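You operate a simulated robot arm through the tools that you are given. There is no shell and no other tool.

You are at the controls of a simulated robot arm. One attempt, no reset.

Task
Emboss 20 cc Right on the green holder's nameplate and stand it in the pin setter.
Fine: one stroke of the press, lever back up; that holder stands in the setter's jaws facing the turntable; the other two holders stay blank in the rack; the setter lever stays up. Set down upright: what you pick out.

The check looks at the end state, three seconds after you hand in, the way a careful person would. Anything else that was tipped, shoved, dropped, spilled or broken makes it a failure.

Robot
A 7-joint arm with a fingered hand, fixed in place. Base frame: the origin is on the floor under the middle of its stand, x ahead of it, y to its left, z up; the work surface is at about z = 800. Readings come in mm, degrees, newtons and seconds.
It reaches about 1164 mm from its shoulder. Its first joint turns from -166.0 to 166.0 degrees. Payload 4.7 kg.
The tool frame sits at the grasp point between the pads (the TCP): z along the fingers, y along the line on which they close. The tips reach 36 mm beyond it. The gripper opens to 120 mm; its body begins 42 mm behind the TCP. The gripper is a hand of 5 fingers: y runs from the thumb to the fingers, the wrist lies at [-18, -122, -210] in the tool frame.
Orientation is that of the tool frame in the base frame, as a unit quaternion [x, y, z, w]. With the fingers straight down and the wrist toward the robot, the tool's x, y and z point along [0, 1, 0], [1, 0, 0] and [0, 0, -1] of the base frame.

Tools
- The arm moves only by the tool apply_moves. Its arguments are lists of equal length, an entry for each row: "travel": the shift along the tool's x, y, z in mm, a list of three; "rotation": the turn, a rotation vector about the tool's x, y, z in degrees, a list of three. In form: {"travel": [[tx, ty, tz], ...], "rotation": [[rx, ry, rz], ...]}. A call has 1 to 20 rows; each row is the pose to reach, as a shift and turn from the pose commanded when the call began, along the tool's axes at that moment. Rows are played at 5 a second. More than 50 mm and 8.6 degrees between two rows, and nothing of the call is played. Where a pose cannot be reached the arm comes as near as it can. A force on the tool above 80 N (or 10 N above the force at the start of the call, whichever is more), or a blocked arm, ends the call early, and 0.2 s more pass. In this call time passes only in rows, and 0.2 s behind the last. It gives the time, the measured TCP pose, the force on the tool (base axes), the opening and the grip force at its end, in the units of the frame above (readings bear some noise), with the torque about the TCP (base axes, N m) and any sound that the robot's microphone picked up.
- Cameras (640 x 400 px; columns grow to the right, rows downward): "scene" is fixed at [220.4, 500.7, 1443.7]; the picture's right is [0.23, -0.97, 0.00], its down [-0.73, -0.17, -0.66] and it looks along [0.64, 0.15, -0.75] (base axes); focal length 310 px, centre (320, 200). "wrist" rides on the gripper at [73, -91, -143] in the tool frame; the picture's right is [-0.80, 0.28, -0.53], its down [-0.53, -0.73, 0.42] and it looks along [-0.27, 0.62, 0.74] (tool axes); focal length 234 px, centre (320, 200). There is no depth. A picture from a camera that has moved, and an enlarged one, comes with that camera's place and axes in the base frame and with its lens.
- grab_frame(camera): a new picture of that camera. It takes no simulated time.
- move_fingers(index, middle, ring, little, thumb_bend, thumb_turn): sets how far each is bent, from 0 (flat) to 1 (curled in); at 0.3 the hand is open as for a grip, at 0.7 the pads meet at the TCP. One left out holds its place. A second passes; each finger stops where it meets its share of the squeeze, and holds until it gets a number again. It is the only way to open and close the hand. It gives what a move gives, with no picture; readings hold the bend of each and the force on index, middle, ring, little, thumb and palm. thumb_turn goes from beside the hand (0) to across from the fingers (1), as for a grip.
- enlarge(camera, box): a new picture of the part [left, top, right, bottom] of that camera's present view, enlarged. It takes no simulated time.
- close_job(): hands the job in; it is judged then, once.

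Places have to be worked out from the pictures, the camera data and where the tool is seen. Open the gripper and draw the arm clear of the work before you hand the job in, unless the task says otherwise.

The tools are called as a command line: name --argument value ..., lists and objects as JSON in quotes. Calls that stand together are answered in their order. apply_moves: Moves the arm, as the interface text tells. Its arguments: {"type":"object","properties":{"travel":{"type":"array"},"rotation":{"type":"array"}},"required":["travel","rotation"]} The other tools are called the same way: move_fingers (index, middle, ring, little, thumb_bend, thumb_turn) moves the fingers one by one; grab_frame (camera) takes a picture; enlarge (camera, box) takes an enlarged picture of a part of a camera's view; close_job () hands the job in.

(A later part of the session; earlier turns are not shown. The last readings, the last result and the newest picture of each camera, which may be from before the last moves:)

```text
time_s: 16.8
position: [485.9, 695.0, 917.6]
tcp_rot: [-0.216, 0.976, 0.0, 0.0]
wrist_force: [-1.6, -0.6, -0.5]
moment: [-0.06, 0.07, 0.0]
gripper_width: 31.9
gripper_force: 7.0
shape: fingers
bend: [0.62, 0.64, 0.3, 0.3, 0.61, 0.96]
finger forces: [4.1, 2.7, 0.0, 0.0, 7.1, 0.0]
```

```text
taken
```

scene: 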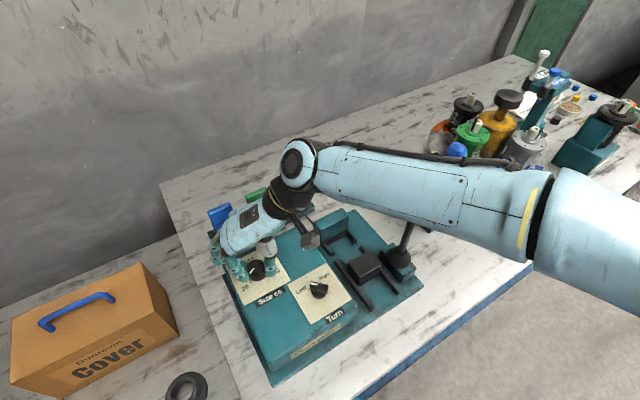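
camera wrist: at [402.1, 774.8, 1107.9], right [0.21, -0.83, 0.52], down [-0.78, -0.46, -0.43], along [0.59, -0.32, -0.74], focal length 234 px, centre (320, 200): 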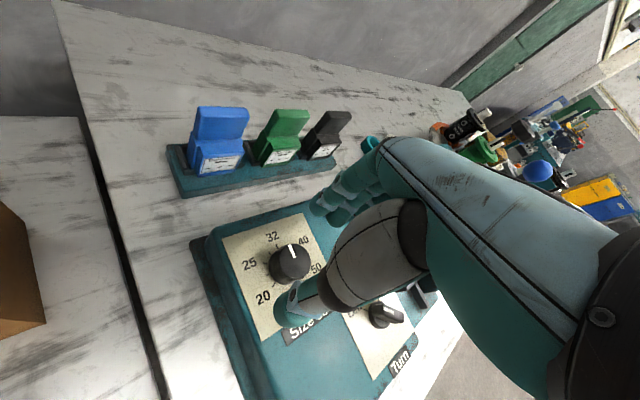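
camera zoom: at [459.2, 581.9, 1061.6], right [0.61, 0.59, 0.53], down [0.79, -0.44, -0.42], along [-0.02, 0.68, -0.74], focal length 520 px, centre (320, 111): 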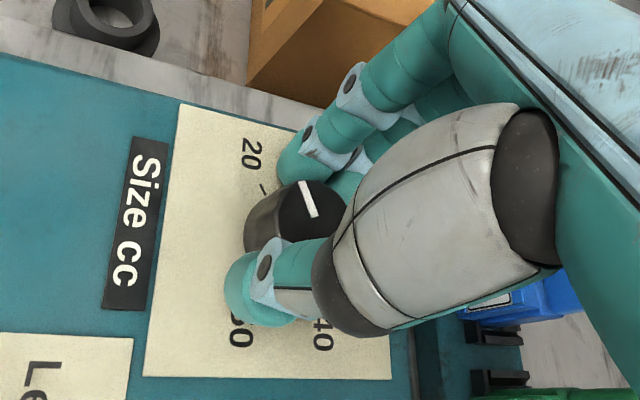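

The knob has turned 120° with the hand. I'll release, lift straight up and check the mark against the 20 tick.

move_fingers --index 0.42 --middle 0.42 --thumb_bend 0.42

apply_moves --travel '[[0, 0, -15], [0, 0, -40], [0, 0, -80], [0, 0, -125], [0, 0, -170], [0, 0, -200]]' --rotation '[[0, 0, 0], [0, 0, 0], [0, 0, 0], [0, 0, 0], [0, 0, 0], [0, 0, 0]]'

enlarge --camera "scene" --box '[225, 240, 305, 290]'

grab_frame --camera "wrist"

grab_frame --camera "scene"

```text
time_s: 17.8
position: [486.5, 694.3, 918.7]
tcp_rot: [-0.215, 0.977, 0.0, 0.0]
wrist_force: [-0.5, 0.0, 0.0]
moment: [0.01, -0.02, -0.02]
gripper_width: 86.5
gripper_force: 0.1
shape: fingers
bend: [0.42, 0.42, 0.3, 0.3, 0.42, 0.97]
finger forces: [0.1, 0.0, 0.0, 0.0, 0.0, 0.0]
```

```text
time_s: 19.2
position: [487.1, 693.0, 1117.7]
tcp_rot: [-0.216, 0.976, 0.0, -0.001]
wrist_force: [0.9, 0.6, -0.6]
moment: [0.0, 0.04, 0.02]
gripper_width: 86.7
gripper_force: 0.0
shape: fingers
bend: [0.42, 0.42, 0.3, 0.3, 0.42, 0.97]
finger forces: [0.1, 0.0, 0.0, 0.0, 0.0, 0.0]
```

```text
8.00 times, centred on (265, 265) of scene
camera zoom: at [220.4, 500.7, 1443.7], right [0.23, -0.97, 0.0], down [-0.73, -0.17, -0.66], along [0.64, 0.15, -0.75], focal length 2484 px, centre (760, -320)
```

zoom: 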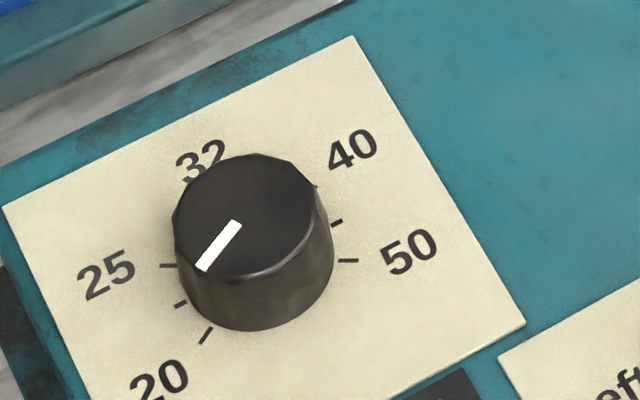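

```text
taken
camera wrist: at [459.4, 581.1, 1261.0], right [0.61, 0.59, 0.52], down [0.79, -0.44, -0.42], along [-0.02, 0.67, -0.74], focal length 234 px, centre (320, 200)
```

wrist: 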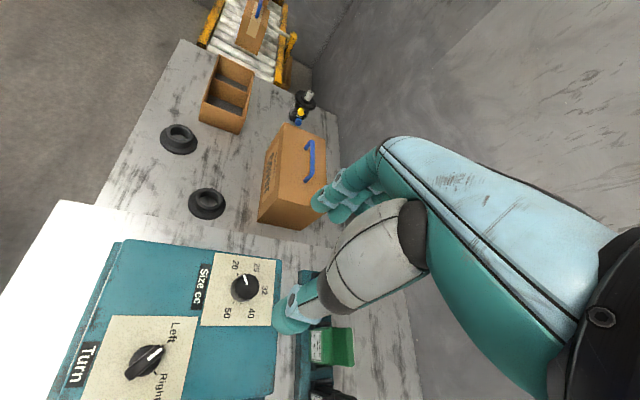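

```text
taken
```

scene: 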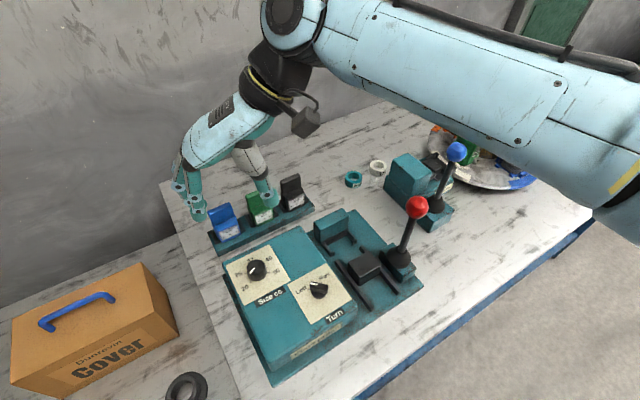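

In the scene view the mark now points toward 20. I'll confirm with the wrist camera from this angle.

enlarge --camera "wrist" --box '[200, 245, 290, 330]'

enlarge --camera "wrist" --box '[90, 310, 210, 400]'

```text
4.71 times, centred on (245, 288) of wrist
camera zoom: at [459.4, 581.1, 1261.0], right [0.61, 0.59, 0.52], down [0.79, -0.44, -0.42], along [-0.02, 0.67, -0.74], focal length 1102 px, centre (673, -212)
```

zoom: 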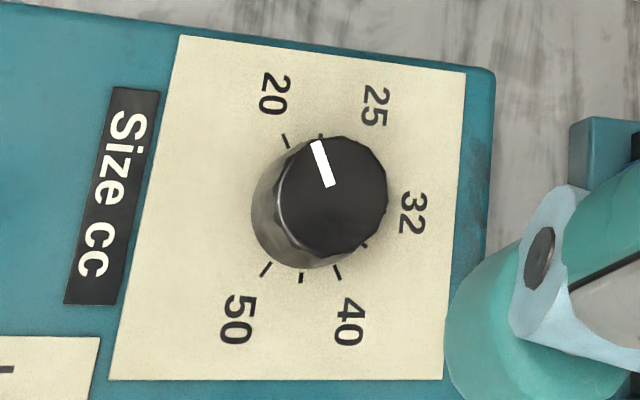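

```text
4.44 times, centred on (150, 355) of wrist
camera zoom: at [459.4, 581.1, 1261.0], right [0.61, 0.59, 0.52], down [0.79, -0.44, -0.42], along [-0.02, 0.67, -0.74], focal length 1041 px, centre (1076, -489)
```

zoom: 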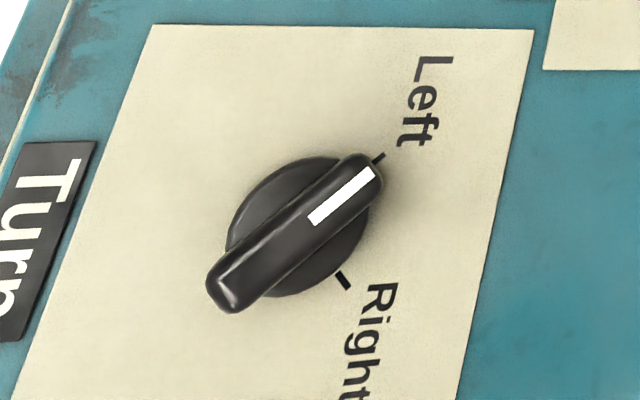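

The Size dial now reads 20: the mark is in line with its tick, and the better views put the panel at z≈873. The Turn knob's axis is at about (479, 563) with its bar top near z 889, and it needs 90° clockwise. I'll move high above it with the heading across the bar (about 1.7°), then test in free air whether −88° is reachable.

apply_moves --travel '[[4.5, -8.2, 0], [8.9, -16.5, 0], [13.4, -24.7, 0], [17.9, -33, 0], [22.3, -41.2, 0], [26.8, -49.5, 0], [31.3, -57.7, 0], [35.7, -66, 0], [40.2, -74.2, 0], [44.6, -82.4, 0], [49.1, -90.7, 0], [53.6, -98.9, 0], [58, -107.2, 0], [62.5, -115.4, 0]]' --rotation '[[0, 0, 8.09], [0, 0, 16.19], [0, 0, 24.28], [0, 0, 32.37], [0, 0, 40.46], [0, 0, 48.56], [0, 0, 56.65], [0, 0, 64.74], [0, 0, 72.84], [0, 0, 80.93], [0, 0, 89.02], [0, 0, 97.11], [0, 0, 105.21], [0, 0, 113.3]]'

apply_moves --travel '[[0, 0, 0], [0, 0, 0], [0, 0, 0], [0, 0, 0], [0, 0, 0], [0, 0, 0], [0, 0, 0], [0, 0, 0], [0, 0, 0], [0, 0, 0], [0, 0, 0]]' --rotation '[[0, 0, 8.18], [0, 0, 16.36], [0, 0, 24.55], [0, 0, 32.73], [0, 0, 40.91], [0, 0, 49.09], [0, 0, 57.27], [0, 0, 65.45], [0, 0, 73.64], [0, 0, 81.82], [0, 0, 90]]'

grab_frame --camera "scene"

grab_frame --camera "wrist"

```text
time_s: 22.2
position: [478.7, 563.0, 1119.2]
tcp_rot: [0.698, 0.716, 0.0, 0.0]
wrist_force: [-1.0, -0.4, 0.2]
moment: [0.02, 0.0, 0.01]
gripper_width: 86.7
gripper_force: 0.0
shape: fingers
bend: [0.42, 0.42, 0.3, 0.3, 0.42, 0.97]
finger forces: [0.0, 0.1, 0.0, 0.0, 0.0, 0.0]
```

```text
time_s: 24.6
position: [458.8, 494.6, 1040.3]
tcp_rot: [1.0, 0.013, 0.001, 0.002]
wrist_force: [-0.8, -0.6, -0.9]
moment: [-0.03, 0.0, -0.05]
gripper_width: 86.9
gripper_force: 0.1
shape: fingers
bend: [0.42, 0.42, 0.3, 0.3, 0.42, 0.98]
finger forces: [0.0, 0.0, 0.1, 0.0, 0.0, 0.1]
out of reach, approached as far as the arm can: row 8, 9, 10, 11
```

```text
taken
```

scene: 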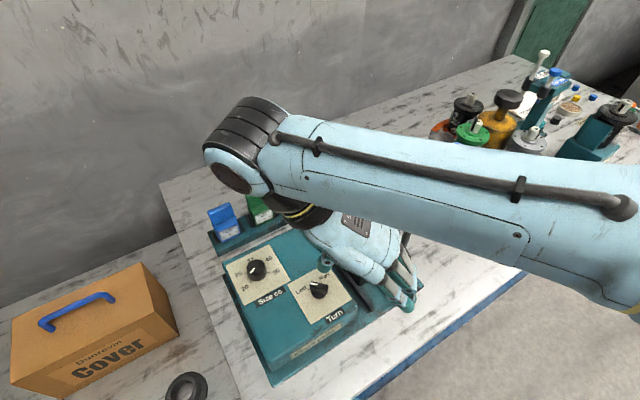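

```text
taken
camera wrist: at [529.8, 588.7, 1183.6], right [-0.8, -0.3, 0.53], down [-0.55, 0.72, -0.42], along [-0.25, -0.63, -0.74], focal length 234 px, centre (320, 200)
```

wrist: 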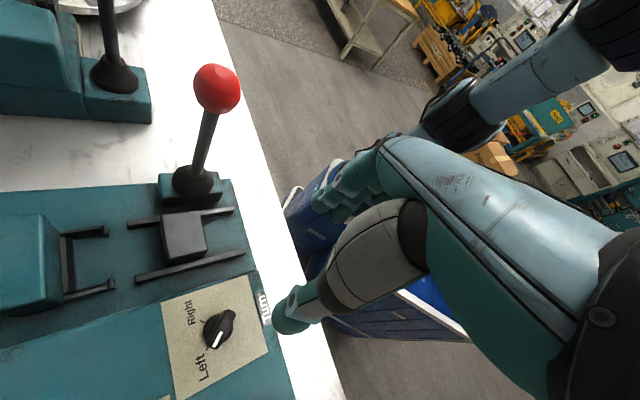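

Headings below about −56° are out of reach: rows 8 and later drifted, though nothing was touched. I'll turn back to the 1.7° heading and use the two-grip plan, which stays inside −43°…137°.

apply_moves --travel '[[0, 0, 0], [0, 0, 0], [0, 0, 0], [0, 0, 0], [0, 0, 0], [0, 0, 0], [0, 0, 0], [0, 0, 0], [0, 0, 0], [0, 0, 0], [0, 0, 0]]' --rotation '[[0, 0, -8.18], [0, 0, -16.36], [0, 0, -24.55], [0, 0, -32.73], [0, 0, -40.91], [0, 0, -49.09], [0, 0, -57.27], [0, 0, -65.45], [0, 0, -73.64], [0, 0, -81.82], [0, 0, -90]]'

grab_frame --camera "wrist"

```text
time_s: 27.0
position: [460.5, 495.0, 1040.8]
tcp_rot: [0.696, 0.718, 0.0, 0.0]
wrist_force: [-0.7, 1.6, -0.2]
moment: [0.0, 0.0, -0.01]
gripper_width: 87.0
gripper_force: 0.2
shape: fingers
bend: [0.42, 0.42, 0.3, 0.3, 0.42, 0.98]
finger forces: [0.0, 0.0, 0.1, 0.1, 0.0, 0.0]
```

```text
taken
camera wrist: at [366.7, 566.0, 1184.4], right [0.3, -0.79, 0.53], down [-0.72, -0.55, -0.42], along [0.63, -0.25, -0.74], focal length 234 px, centre (320, 200)
```

wrist: 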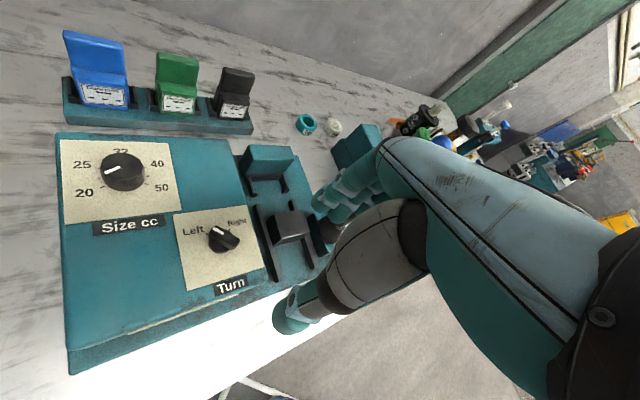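

The hand is back at the 1.7° heading, at (460, 495, 1040). I'll move above the Turn knob at z≈960 and check the alignment.

apply_moves --travel '[[34, 10.3, 0], [67.4, 20.6, 0], [67.4, 20.6, 40], [67.4, 20.6, 80]]' --rotation '[[0, 0, 0], [0, 0, 0], [0, 0, 0], [0, 0, 0]]'

enlarge --camera "wrist" --box '[240, 205, 340, 305]'

grab_frame --camera "scene"

```text
time_s: 28.0
position: [478.9, 563.7, 962.9]
tcp_rot: [0.697, 0.717, 0.0, -0.001]
wrist_force: [0.3, -0.3, -0.6]
moment: [0.01, 0.01, 0.0]
gripper_width: 87.0
gripper_force: 0.0
shape: fingers
bend: [0.42, 0.42, 0.3, 0.3, 0.42, 0.98]
finger forces: [0.1, 0.0, 0.0, 0.0, 0.0, 0.0]
```

```text
4.00 times, centred on (290, 255) of wrist
camera zoom: at [385.3, 633.2, 1106.0], right [0.3, -0.8, 0.52], down [-0.72, -0.55, -0.43], along [0.63, -0.25, -0.74], focal length 937 px, centre (440, -20)
```

zoom: 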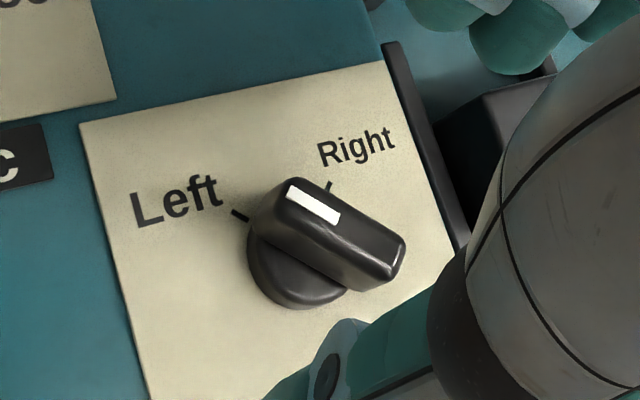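

```text
taken
```

scene: 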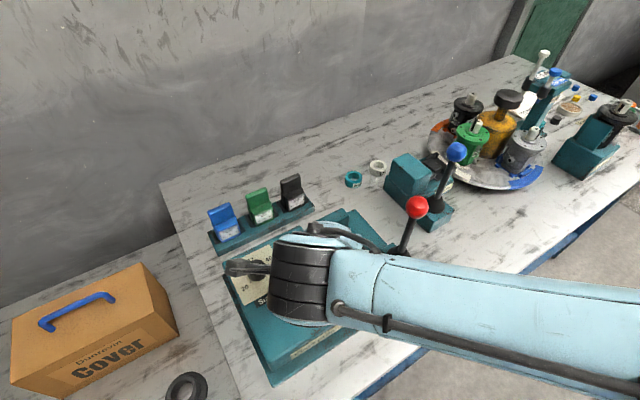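

The axis seems within a few millimetres of the knob. I'll descend to z≈925 with a small correction and look again from closer.

apply_moves --travel '[[-1.5, 2, 12], [-1.5, 2, 24], [-1.5, 2, 36]]' --rotation '[[0, 0, 0], [0, 0, 0], [0, 0, 0]]'

enlarge --camera "wrist" --box '[250, 180, 370, 300]'

```text
time_s: 28.8
position: [481.3, 560.8, 924.8]
tcp_rot: [0.697, 0.717, 0.0, -0.001]
wrist_force: [0.2, 0.5, 0.3]
moment: [-0.01, 0.01, 0.01]
gripper_width: 87.2
gripper_force: 0.1
shape: fingers
bend: [0.42, 0.42, 0.3, 0.3, 0.42, 0.98]
finger forces: [0.1, 0.1, 0.0, 0.0, 0.0, 0.0]
```

```text
3.33 times, centred on (310, 240) of wrist
camera zoom: at [387.5, 632.3, 1069.1], right [0.3, -0.8, 0.53], down [-0.72, -0.55, -0.42], along [0.63, -0.25, -0.74], focal length 781 px, centre (353, 67)
```

zoom: 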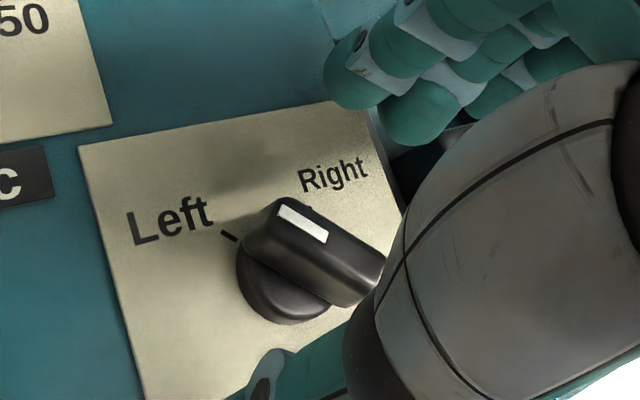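

The close view puts the knob axis about 2–3 mm from the tool axis. I'll correct that, descend carefully to z≈916 and look for contact.

apply_moves --travel '[[-2.3, 1.1, 3], [-2.3, 1.1, 6], [-2.3, 1.1, 9]]' --rotation '[[0, 0, 0], [0, 0, 0], [0, 0, 0]]'

move_fingers --index 0.58 --middle 0.58 --thumb_bend 0.58

enlarge --camera "wrist" --box '[250, 180, 370, 300]'

```text
time_s: 29.6
position: [481.8, 560.1, 917.1]
tcp_rot: [0.697, 0.717, 0.0, 0.0]
wrist_force: [0.3, 0.9, 0.4]
moment: [-0.02, -0.02, 0.01]
gripper_width: 87.1
gripper_force: 0.1
shape: fingers
bend: [0.42, 0.42, 0.3, 0.3, 0.42, 0.98]
finger forces: [0.1, 0.1, 0.0, 0.0, 0.1, 0.0]
```

```text
time_s: 30.6
position: [481.7, 560.2, 916.1]
tcp_rot: [0.698, 0.716, 0.0, 0.001]
wrist_force: [0.1, 0.1, 0.6]
moment: [-0.05, -0.05, 0.0]
gripper_width: 42.8
gripper_force: 0.1
shape: fingers
bend: [0.57, 0.57, 0.3, 0.3, 0.57, 0.98]
finger forces: [0.0, 0.0, 0.1, 0.0, 0.0, 0.0]
```

```text
3.33 times, centred on (310, 240) of wrist
camera zoom: at [389.0, 630.3, 1060.1], right [0.3, -0.8, 0.53], down [-0.72, -0.55, -0.42], along [0.63, -0.25, -0.74], focal length 781 px, centre (353, 67)
```

zoom: 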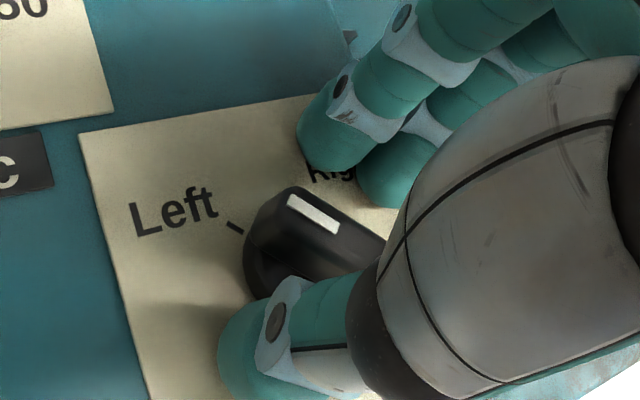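

No contact yet at a 43 mm opening. Now I close on the bar.

move_fingers --index 0.7 --middle 0.7 --thumb_bend 0.7

enlarge --camera "wrist" --box '[250, 180, 370, 300]'

```text
time_s: 31.6
position: [481.2, 560.3, 916.6]
tcp_rot: [0.697, 0.717, -0.001, 0.0]
wrist_force: [-5.9, -0.2, 1.2]
moment: [-0.02, 0.19, 0.01]
gripper_width: 24.0
gripper_force: 6.0
shape: fingers
bend: [0.66, 0.7, 0.3, 0.3, 0.63, 0.97]
finger forces: [3.0, 0.3, 0.1, 0.0, 8.6, 0.0]
```

```text
3.33 times, centred on (310, 240) of wrist
camera zoom: at [388.7, 630.4, 1060.2], right [0.3, -0.8, 0.53], down [-0.72, -0.55, -0.42], along [0.63, -0.25, -0.74], focal length 781 px, centre (353, 67)
```

zoom: 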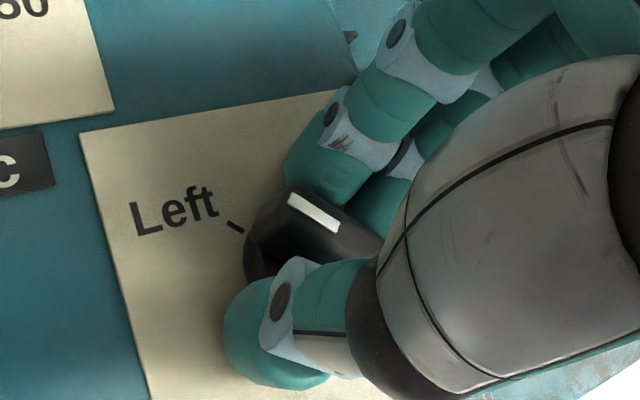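

The bar is held by the thumb (8.6 N) and index (3 N), with the middle finger close behind. I'll turn 45° clockwise in small rows and see how the knob follows.

apply_moves --travel '[[0, 0, 0], [0, 0, 0], [0, 0, 0], [0, 0, 0], [0, 0, 0], [0, 0, 0]]' --rotation '[[0, 0, 7.5], [0, 0, 15], [0, 0, 22.5], [0, 0, 30], [0, 0, 37.5], [0, 0, 45]]'

enlarge --camera "wrist" --box '[250, 180, 370, 300]'

grab_frame --camera "scene"

```text
time_s: 33.0
position: [481.9, 560.2, 917.4]
tcp_rot: [0.919, 0.395, -0.001, 0.0]
wrist_force: [-8.0, -4.1, 5.7]
moment: [-0.08, 0.31, 0.07]
gripper_width: 22.5
gripper_force: 7.9
shape: fingers
bend: [0.67, 0.69, 0.3, 0.3, 0.63, 0.99]
finger forces: [2.4, 4.3, 0.0, 0.0, 8.3, 0.0]
```

```text
3.33 times, centred on (310, 240) of wrist
camera zoom: at [465.3, 675.9, 1060.1], right [-0.35, -0.78, 0.52], down [-0.9, 0.12, -0.42], along [0.27, -0.62, -0.74], focal length 781 px, centre (353, 67)
```

zoom: 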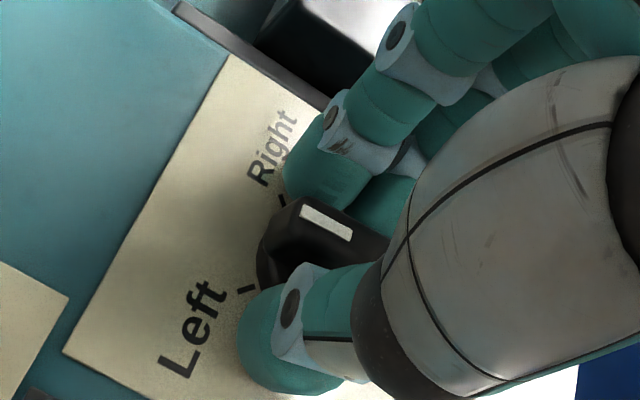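

```text
taken
```

scene: 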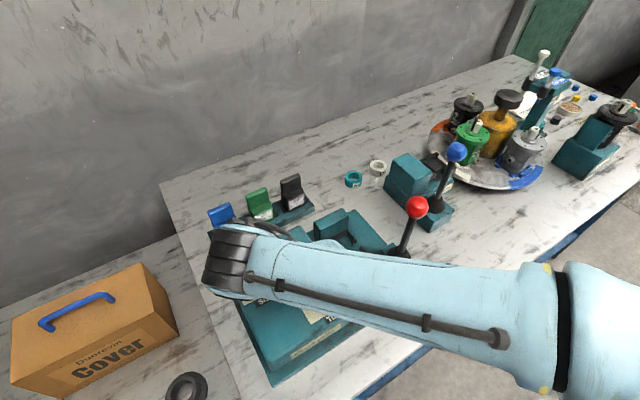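

The knob followed and is now midway between Left and Right. I'll release, lift, and swing the hand half a turn to grip it from the opposite side.

move_fingers --index 0.45 --middle 0.45 --thumb_bend 0.45

apply_moves --travel '[[0, 0, -15], [0, 0, -45], [0, 0, -90], [0, 0, -90], [0, 0, -90], [0, 0, -90], [0, 0, -90], [0, 0, -90], [0, 0, -90], [0, 0, -90], [0, 0, -90], [0, 0, -90], [0, 0, -90], [0, 0, -90]]' --rotation '[[0, 0, 0], [0, 0, 0], [0, 0, 0], [0, 0, -8.2], [0, 0, -16.4], [0, 0, -24.6], [0, 0, -32.7], [0, 0, -40.9], [0, 0, -49.1], [0, 0, -57.3], [0, 0, -65.5], [0, 0, -73.6], [0, 0, -81.8], [0, 0, -90]]'

apply_moves --travel '[[0, 0, 0], [0, 0, 0], [0, 0, 0], [0, 0, 0], [0, 0, 0], [0, 0, 0], [0, 0, 0], [0, 0, 0], [0, 0, 0], [0, 0, 0], [0, 0, 0]]' --rotation '[[0, 0, -8.2], [0, 0, -16.4], [0, 0, -24.6], [0, 0, -32.7], [0, 0, -40.9], [0, 0, -49.1], [0, 0, -57.3], [0, 0, -65.5], [0, 0, -73.6], [0, 0, -81.8], [0, 0, -90]]'

grab_frame --camera "wrist"

grab_frame --camera "scene"

```text
time_s: 34.0
position: [480.8, 559.1, 916.7]
tcp_rot: [0.918, 0.396, 0.0, 0.0]
wrist_force: [-0.3, -0.3, 0.0]
moment: [0.0, 0.0, -0.03]
gripper_width: 77.6
gripper_force: 0.0
shape: fingers
bend: [0.45, 0.45, 0.3, 0.3, 0.45, 0.98]
finger forces: [0.0, 0.1, 0.0, 0.0, 0.0, 0.1]
```

```text
time_s: 37.0
position: [482.3, 559.7, 1007.2]
tcp_rot: [0.37, 0.929, 0.0, 0.0]
wrist_force: [-0.5, 0.3, 0.2]
moment: [-0.04, 0.01, -0.03]
gripper_width: 77.5
gripper_force: 0.0
shape: fingers
bend: [0.45, 0.45, 0.3, 0.3, 0.45, 0.98]
finger forces: [0.1, 0.1, 0.1, 0.0, 0.0, 0.0]
```

```text
time_s: 39.4
position: [482.0, 559.5, 1007.1]
tcp_rot: [-0.396, 0.918, -0.001, 0.0]
wrist_force: [-0.8, -0.4, 0.8]
moment: [-0.02, -0.04, -0.02]
gripper_width: 77.6
gripper_force: 0.0
shape: fingers
bend: [0.45, 0.45, 0.3, 0.3, 0.45, 0.98]
finger forces: [0.0, 0.1, 0.1, 0.1, 0.0, 0.1]
```

```text
taken
camera wrist: at [498.8, 444.4, 1150.6], right [0.35, 0.78, 0.53], down [0.9, -0.12, -0.42], along [-0.27, 0.62, -0.74], focal length 234 px, centre (320, 200)
```

wrist: 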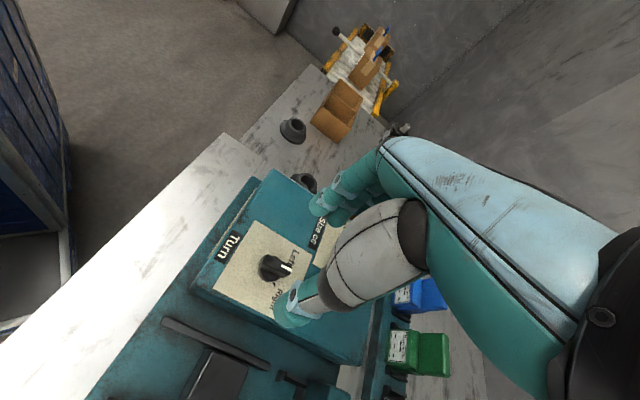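

```text
taken
```

scene: 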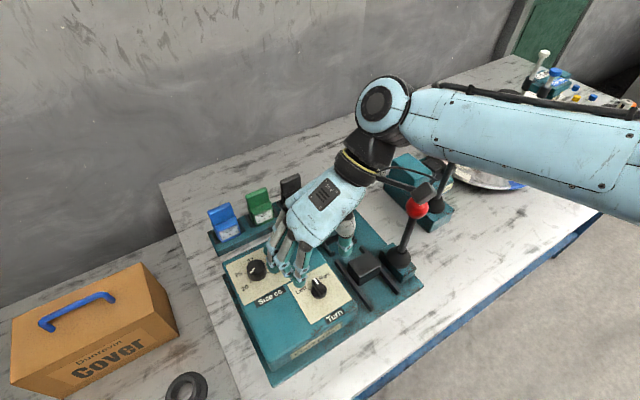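

The 136.7° heading is reachable. I'll check the knob's orientation and alignment from here; the arm is clear of the red lever by about 45 mm.

enlarge --camera "wrist" --box '[215, 215, 345, 315]'

enlarge --camera "scene" --box '[280, 265, 360, 315]'

```text
4.00 times, centred on (280, 265) of wrist
camera zoom: at [498.8, 444.4, 1150.6], right [0.35, 0.78, 0.53], down [0.9, -0.12, -0.42], along [-0.27, 0.62, -0.74], focal length 937 px, centre (480, -60)
```

zoom: 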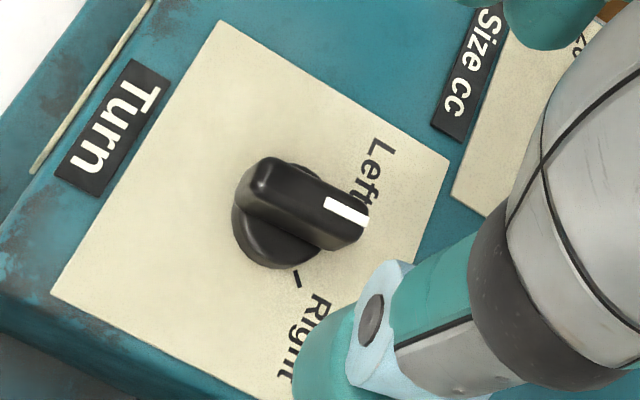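

```text
8.00 times, centred on (320, 290) of scene
camera zoom: at [220.4, 500.7, 1443.7], right [0.23, -0.97, 0.0], down [-0.73, -0.17, -0.66], along [0.64, 0.15, -0.75], focal length 2484 px, centre (320, -520)
```

zoom: 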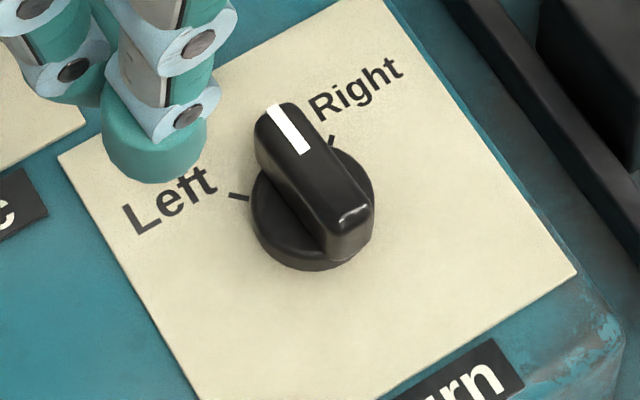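

The scene camera and the last grip agree that the knob axis is at about (479.4, 563). I'll shift by that correction and descend to z≈917, then close on the bar.

apply_moves --travel '[[-0.7, 4.2, 30], [-0.7, 4.2, 60], [-0.7, 4.2, 75], [-0.7, 4.2, 85], [-0.7, 4.2, 91]]' --rotation '[[0, 0, 0], [0, 0, 0], [0, 0, 0], [0, 0, 0], [0, 0, 0]]'

move_fingers --index 0.7 --middle 0.7 --thumb_bend 0.7

enlarge --camera "wrist" --box '[250, 180, 370, 300]'

grab_frame --camera "scene"

```text
time_s: 40.6
position: [480.2, 564.3, 915.1]
tcp_rot: [-0.395, 0.919, -0.001, 0.001]
wrist_force: [-0.8, -0.2, 4.0]
moment: [0.13, 0.09, 0.05]
gripper_width: 77.6
gripper_force: 2.3
shape: fingers
bend: [0.45, 0.45, 0.3, 0.3, 0.45, 0.98]
finger forces: [0.0, 3.8, 0.1, 0.0, 0.0, 0.0]
```

```text
time_s: 41.6
position: [479.3, 563.0, 915.4]
tcp_rot: [-0.395, 0.919, 0.001, 0.0]
wrist_force: [-3.2, 4.5, -1.7]
moment: [0.11, 0.08, -0.01]
gripper_width: 25.0
gripper_force: 7.7
shape: fingers
bend: [0.62, 0.67, 0.3, 0.3, 0.65, 0.97]
finger forces: [7.3, 3.3, 0.1, 0.0, 5.3, 0.0]
```

```text
3.33 times, centred on (310, 240) of wrist
camera zoom: at [495.9, 448.5, 1058.4], right [0.35, 0.78, 0.52], down [0.9, -0.12, -0.42], along [-0.27, 0.62, -0.74], focal length 781 px, centre (353, 67)
```

zoom: 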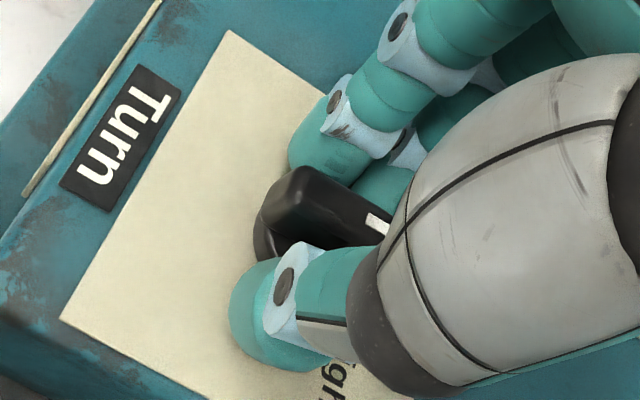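

```text
taken
```

scene: 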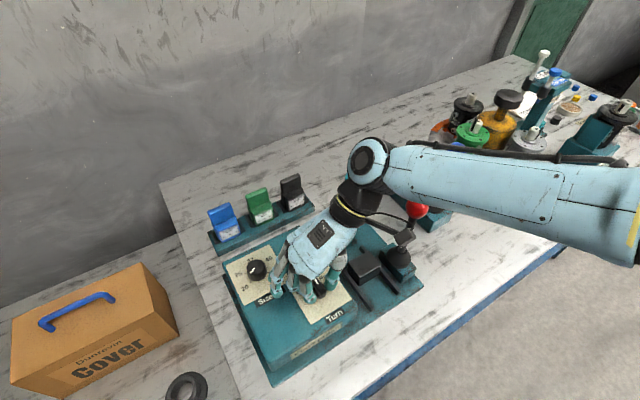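

The bar is gripped by all three (7, 3 and 5 N). The middle fingertip just brushed the panel, so I'll rise 1 mm while turning the last 45° clockwise.

apply_moves --travel '[[0, 0, -1], [0, 0, -1], [0, 0, -1], [0, 0, -1], [0, 0, -1], [0, 0, -1]]' --rotation '[[0, 0, 7.5], [0, 0, 15], [0, 0, 22.5], [0, 0, 30], [0, 0, 37.5], [0, 0, 45]]'

enlarge --camera "wrist" --box '[250, 180, 370, 300]'

```text
time_s: 43.0
position: [480.6, 563.5, 916.6]
tcp_rot: [-0.013, 1.0, 0.001, 0.0]
wrist_force: [-0.7, -0.2, -1.0]
moment: [-0.02, 0.05, 0.02]
gripper_width: 23.5
gripper_force: 6.5
shape: fingers
bend: [0.63, 0.68, 0.3, 0.3, 0.65, 0.97]
finger forces: [4.8, 2.0, 0.1, 0.1, 6.2, 0.0]
```

```text
3.33 times, centred on (310, 240) of wrist
camera zoom: at [409.5, 470.4, 1060.4], right [0.8, 0.3, 0.53], down [0.55, -0.72, -0.43], along [0.25, 0.63, -0.74], focal length 781 px, centre (353, 67)
```

zoom: 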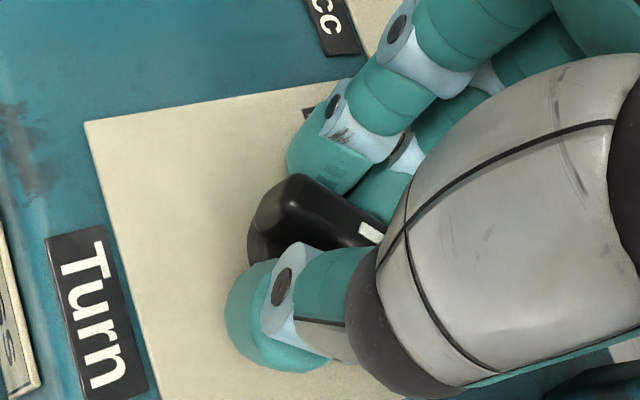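

I turned it 45° more. Now I'll release, lift and check the pointer.

move_fingers --index 0.45 --middle 0.45 --thumb_bend 0.45

apply_moves --travel '[[0, 0, -15], [0, 0, -50], [0, 0, -95], [0, 0, -140], [0, 0, -185]]' --rotation '[[0, 0, 0], [0, 0, 0], [0, 0, 0], [0, 0, 0], [0, 0, 0]]'

enlarge --camera "scene" --box '[280, 265, 360, 315]'

enlarge --camera "wrist" --box '[200, 180, 360, 340]'

grab_frame --camera "scene"

```text
time_s: 44.0
position: [479.8, 564.2, 916.2]
tcp_rot: [-0.013, 1.0, 0.0, 0.0]
wrist_force: [-0.1, 0.9, -0.1]
moment: [0.0, -0.01, 0.0]
gripper_width: 77.6
gripper_force: 0.0
shape: fingers
bend: [0.45, 0.45, 0.3, 0.3, 0.45, 0.97]
finger forces: [0.0, 0.0, 0.0, 0.1, 0.0, 0.1]
```

```text
time_s: 45.2
position: [479.6, 563.7, 1101.9]
tcp_rot: [-0.014, 1.0, -0.001, -0.001]
wrist_force: [0.6, 0.5, -0.6]
moment: [-0.04, 0.05, -0.01]
gripper_width: 77.8
gripper_force: 0.0
shape: fingers
bend: [0.45, 0.45, 0.3, 0.3, 0.45, 0.97]
finger forces: [0.1, 0.1, 0.0, 0.0, 0.1, 0.1]
```

```text
8.00 times, centred on (320, 290) of scene
camera zoom: at [220.4, 500.7, 1443.7], right [0.23, -0.97, 0.0], down [-0.73, -0.17, -0.66], along [0.64, 0.15, -0.75], focal length 2484 px, centre (320, -520)
```

zoom: 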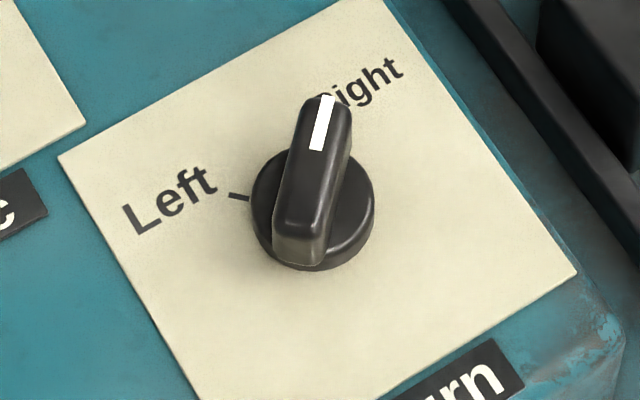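

```text
2.50 times, centred on (280, 260) of wrist
camera zoom: at [409.8, 470.8, 1245.1], right [0.8, 0.3, 0.52], down [0.55, -0.72, -0.42], along [0.25, 0.63, -0.74], focal length 585 px, centre (420, 50)
```

zoom: 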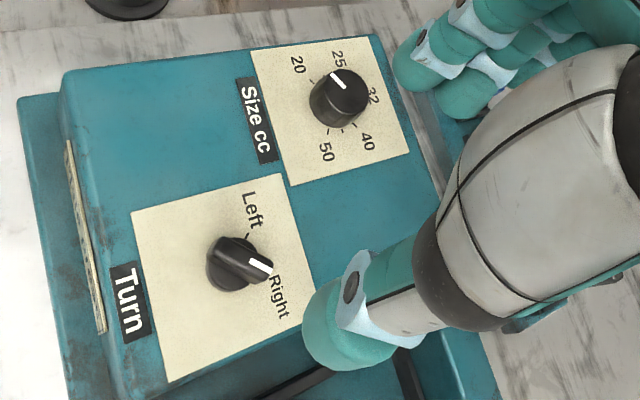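

```text
taken
```

scene: 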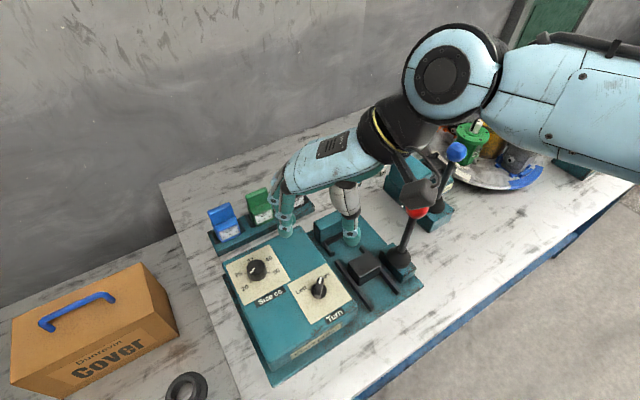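

The pointer now sits on Right. I want a second check on the Size mark from this view.

enlarge --camera "wrist" --box '[270, 195, 310, 220]'

enlarge --camera "scene" --box '[235, 250, 280, 290]'

```text
16.00 times, centred on (290, 208) of wrist
camera zoom: at [409.8, 470.8, 1245.1], right [0.8, 0.3, 0.52], down [0.55, -0.72, -0.42], along [0.25, 0.63, -0.74], focal length 3747 px, centre (800, 80)
```

zoom: 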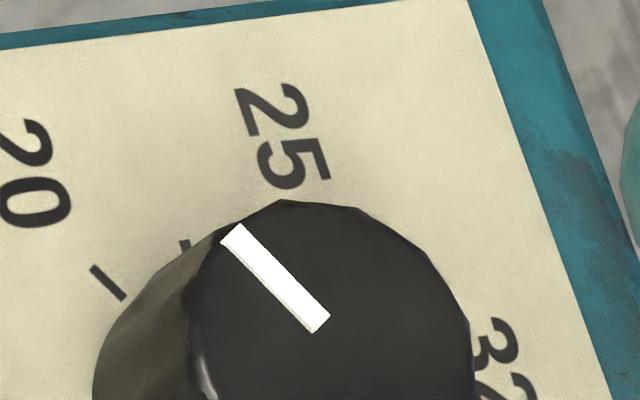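

```text
10.00 times, centred on (258, 270) of scene
camera zoom: at [220.4, 500.7, 1443.7], right [0.23, -0.97, 0.0], down [-0.73, -0.17, -0.66], along [0.64, 0.15, -0.75], focal length 3105 px, centre (945, -500)
```

zoom: 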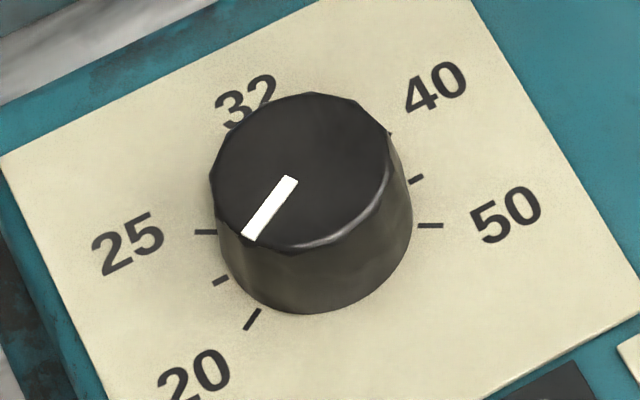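

Tick and mark are parallel in both views, so the press is set to 20 cc Right. Now for the holder: I'll move in front of the rack at a safe height with the hand square to it, and look at the green holder.

apply_moves --travel '[[-19, 18.6, 0], [-38, 37.3, 0], [-58, 56, 0], [-77, 74.6, 15], [-96, 93, 35], [-115.4, 111.9, 52]]' --rotation '[[0, 0, 7.5], [0, 0, 15], [0, 0, 22.5], [0, 0, 30], [0, 0, 37.5], [0, 0, 44.9]]'

grab_frame --camera "wrist"

grab_frame --camera "scene"

```text
time_s: 46.6
position: [591.8, 678.6, 1051.3]
tcp_rot: [0.369, 0.929, 0.001, 0.0]
wrist_force: [-0.3, -0.6, 1.2]
moment: [0.02, 0.0, -0.01]
gripper_width: 77.7
gripper_force: 0.0
shape: fingers
bend: [0.45, 0.45, 0.3, 0.3, 0.45, 0.97]
finger forces: [0.1, 0.0, 0.1, 0.0, 0.0, 0.1]
```

```text
taken
camera wrist: at [476.4, 662.1, 1194.0], right [0.78, -0.35, 0.53], down [-0.12, -0.9, -0.43], along [0.62, 0.27, -0.74], focal length 234 px, centre (320, 200)
```

wrist: 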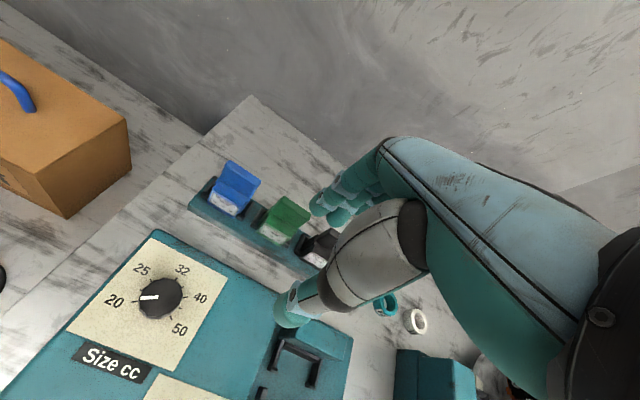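

```text
taken
```

scene: 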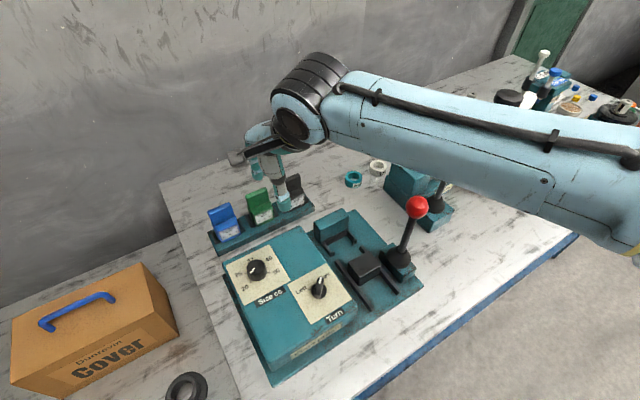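

I'll enlarge the green holder and the nest from here.

enlarge --camera "wrist" --box '[240, 180, 340, 280]'

enlarge --camera "wrist" --box '[245, 310, 365, 400]'

enlarge --camera "scene" --box '[240, 180, 290, 230]'

```text
4.00 times, centred on (290, 230) of wrist
camera zoom: at [476.4, 662.1, 1194.0], right [0.78, -0.35, 0.53], down [-0.12, -0.9, -0.43], along [0.62, 0.27, -0.74], focal length 937 px, centre (440, 80)
```

zoom: 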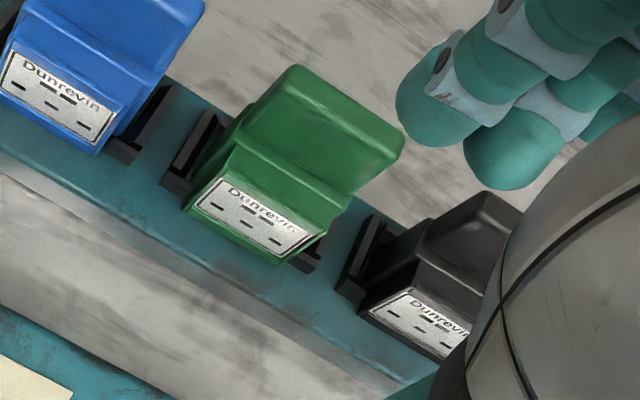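

```text
4.44 times, centred on (305, 355) of wrist
camera zoom: at [476.4, 662.1, 1194.0], right [0.78, -0.35, 0.53], down [-0.12, -0.9, -0.43], along [0.62, 0.27, -0.74], focal length 1041 px, centre (387, -489)
```

zoom: 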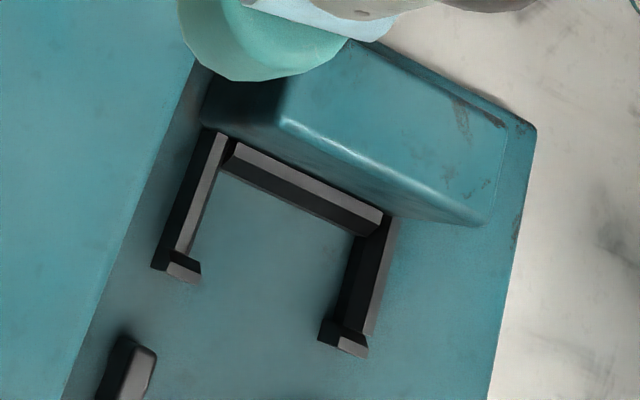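

```text
8.00 times, centred on (265, 205) of scene
camera zoom: at [220.4, 500.7, 1443.7], right [0.23, -0.97, 0.0], down [-0.73, -0.17, -0.66], along [0.64, 0.15, -0.75], focal length 2484 px, centre (760, 160)
```

zoom: 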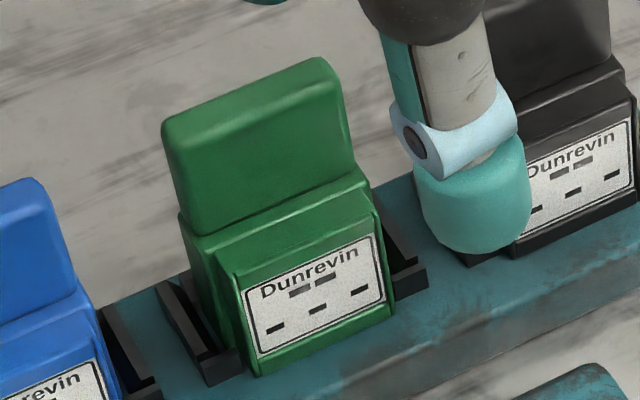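

Handle estimate: it spans a from −61 to −9 along the rack, about 12 mm thick near b≈1010, from z≈871 up to ≈905. In base coordinates the centre is about (667, 759). I'll move over it at height, then descend with fingers behind and thumb in front, stopping at z≈925 to inspect.

apply_moves --travel '[[0, 37, 0], [0, 74, 0], [0, 110, 0], [0, 110, 40], [0, 110, 80], [0, 110, 108], [0, 110, 126]]' --rotation '[[0, 0, 0], [0, 0, 0], [0, 0, 0], [0, 0, 0], [0, 0, 0], [0, 0, 0], [0, 0, 0]]'

enlarge --camera "wrist" --box '[220, 150, 420, 330]'

enlarge --camera "scene" --box '[200, 130, 330, 240]'

```text
time_s: 48.2
position: [667.2, 757.7, 923.1]
tcp_rot: [0.368, 0.93, 0.0, 0.0]
wrist_force: [0.0, 0.4, 0.0]
moment: [0.04, -0.01, -0.03]
gripper_width: 77.9
gripper_force: 0.1
shape: fingers
bend: [0.45, 0.45, 0.3, 0.3, 0.45, 0.97]
finger forces: [0.0, 0.1, 0.0, 0.0, 0.0, 0.0]
```

```text
2.22 times, centred on (320, 240) of wrist
camera zoom: at [551.3, 741.9, 1067.2], right [0.78, -0.35, 0.53], down [-0.12, -0.9, -0.42], along [0.62, 0.27, -0.74], focal length 520 px, centre (320, 111)
```

zoom: 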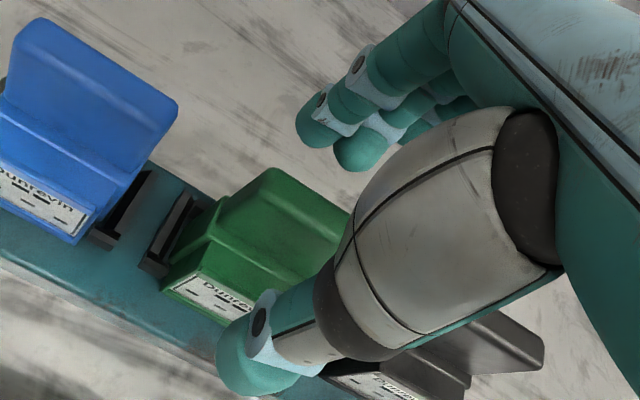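

```text
3.64 times, centred on (265, 185) of scene
camera zoom: at [220.4, 500.7, 1443.7], right [0.23, -0.97, 0.0], down [-0.73, -0.17, -0.66], along [0.64, 0.15, -0.75], focal length 1129 px, centre (520, 254)
```

zoom: 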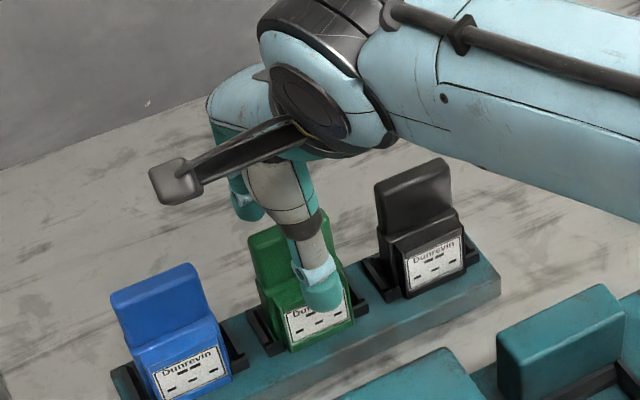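

The hand straddles the handle correctly, with nothing touching. I'll descend to z≈910 and narrow the gap a little to see how the handle is centred between thumb and fingers.

apply_moves --travel '[[1, 0, 5], [1, 0, 10], [1, 0, 13.5]]' --rotation '[[0, 0, 0], [0, 0, 0], [0, 0, 0]]'

move_fingers --index 0.58 --middle 0.58 --thumb_bend 0.58

enlarge --camera "wrist" --box '[250, 170, 370, 290]'

enlarge --camera "scene" --box '[230, 160, 310, 240]'

```text
time_s: 49.0
position: [665.6, 759.1, 910.2]
tcp_rot: [0.369, 0.929, 0.0, 0.0]
wrist_force: [0.1, -0.5, 0.1]
moment: [0.0, 0.01, 0.02]
gripper_width: 78.0
gripper_force: 0.0
shape: fingers
bend: [0.45, 0.45, 0.3, 0.3, 0.45, 0.97]
finger forces: [0.0, 0.0, 0.0, 0.1, 0.0, 0.0]
```

```text
time_s: 50.0
position: [665.9, 758.0, 911.1]
tcp_rot: [0.369, 0.929, -0.001, 0.0]
wrist_force: [0.0, 0.5, 0.9]
moment: [-0.01, 0.0, -0.01]
gripper_width: 42.9
gripper_force: 0.2
shape: fingers
bend: [0.57, 0.57, 0.3, 0.3, 0.57, 0.97]
finger forces: [0.1, 0.0, 0.1, 0.1, 0.2, 0.0]
```

```text
3.33 times, centred on (310, 230) of wrist
camera zoom: at [550.6, 742.7, 1053.6], right [0.78, -0.35, 0.53], down [-0.12, -0.9, -0.42], along [0.62, 0.27, -0.74], focal length 781 px, centre (353, 100)
```

zoom: 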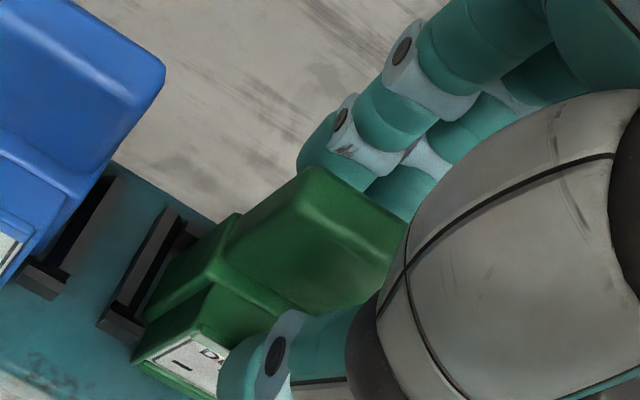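

```text
5.00 times, centred on (270, 200) of scene
camera zoom: at [220.4, 500.7, 1443.7], right [0.23, -0.97, 0.0], down [-0.73, -0.17, -0.66], along [0.64, 0.15, -0.75], focal length 1552 px, centre (570, 200)
```

zoom: 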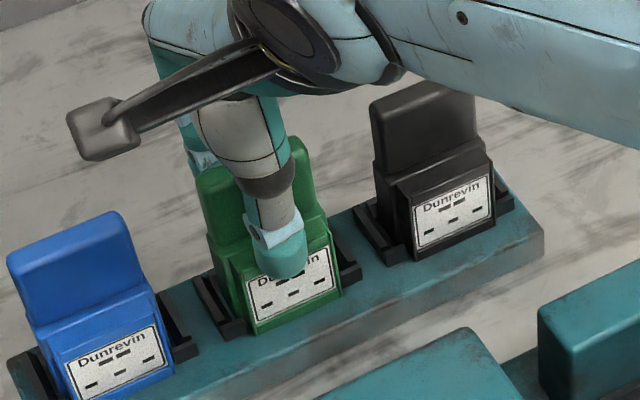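

The fingers are behind the handle and the thumb is in front, roughly centred. Now I'll close to grip.

move_fingers --index 0.72 --middle 0.72 --thumb_bend 0.72

enlarge --camera "wrist" --box '[250, 170, 370, 290]'

enlarge --camera "scene" --box '[230, 160, 310, 240]'

```text
time_s: 51.0
position: [665.0, 758.8, 910.1]
tcp_rot: [0.368, 0.93, 0.0, 0.0]
wrist_force: [-2.8, -2.1, -1.7]
moment: [-0.15, 0.17, 0.04]
gripper_width: 19.6
gripper_force: 10.3
shape: fingers
bend: [0.71, 0.71, 0.3, 0.3, 0.63, 0.97]
finger forces: [5.0, 3.8, 0.0, 0.0, 12.3, 0.0]
```

```text
3.33 times, centred on (310, 230) of wrist
camera zoom: at [550.5, 742.7, 1053.4], right [0.78, -0.35, 0.53], down [-0.12, -0.9, -0.42], along [0.62, 0.27, -0.74], focal length 781 px, centre (353, 100)
```

zoom: 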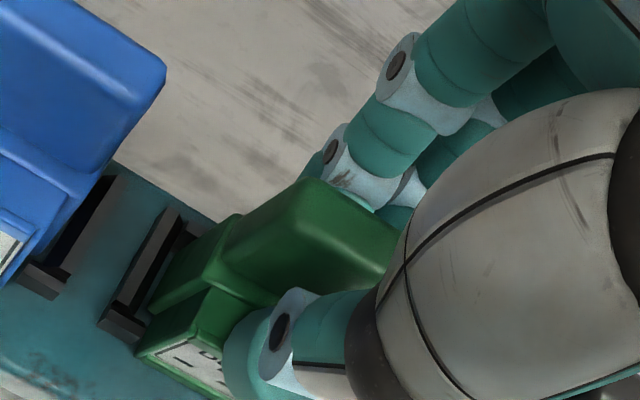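

```text
5.00 times, centred on (270, 200) of scene
camera zoom: at [220.4, 500.7, 1443.7], right [0.23, -0.97, 0.0], down [-0.73, -0.17, -0.66], along [0.64, 0.15, -0.75], focal length 1552 px, centre (570, 200)
```

zoom: 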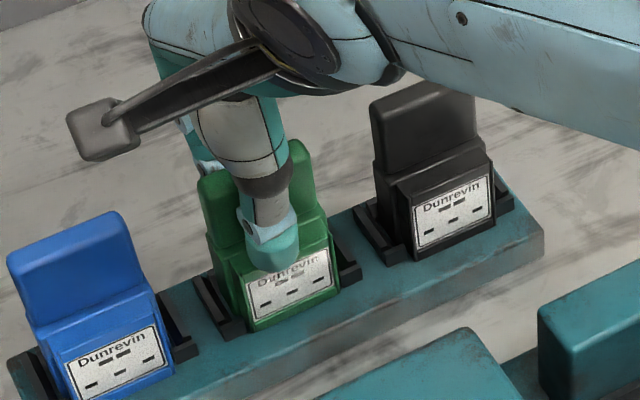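

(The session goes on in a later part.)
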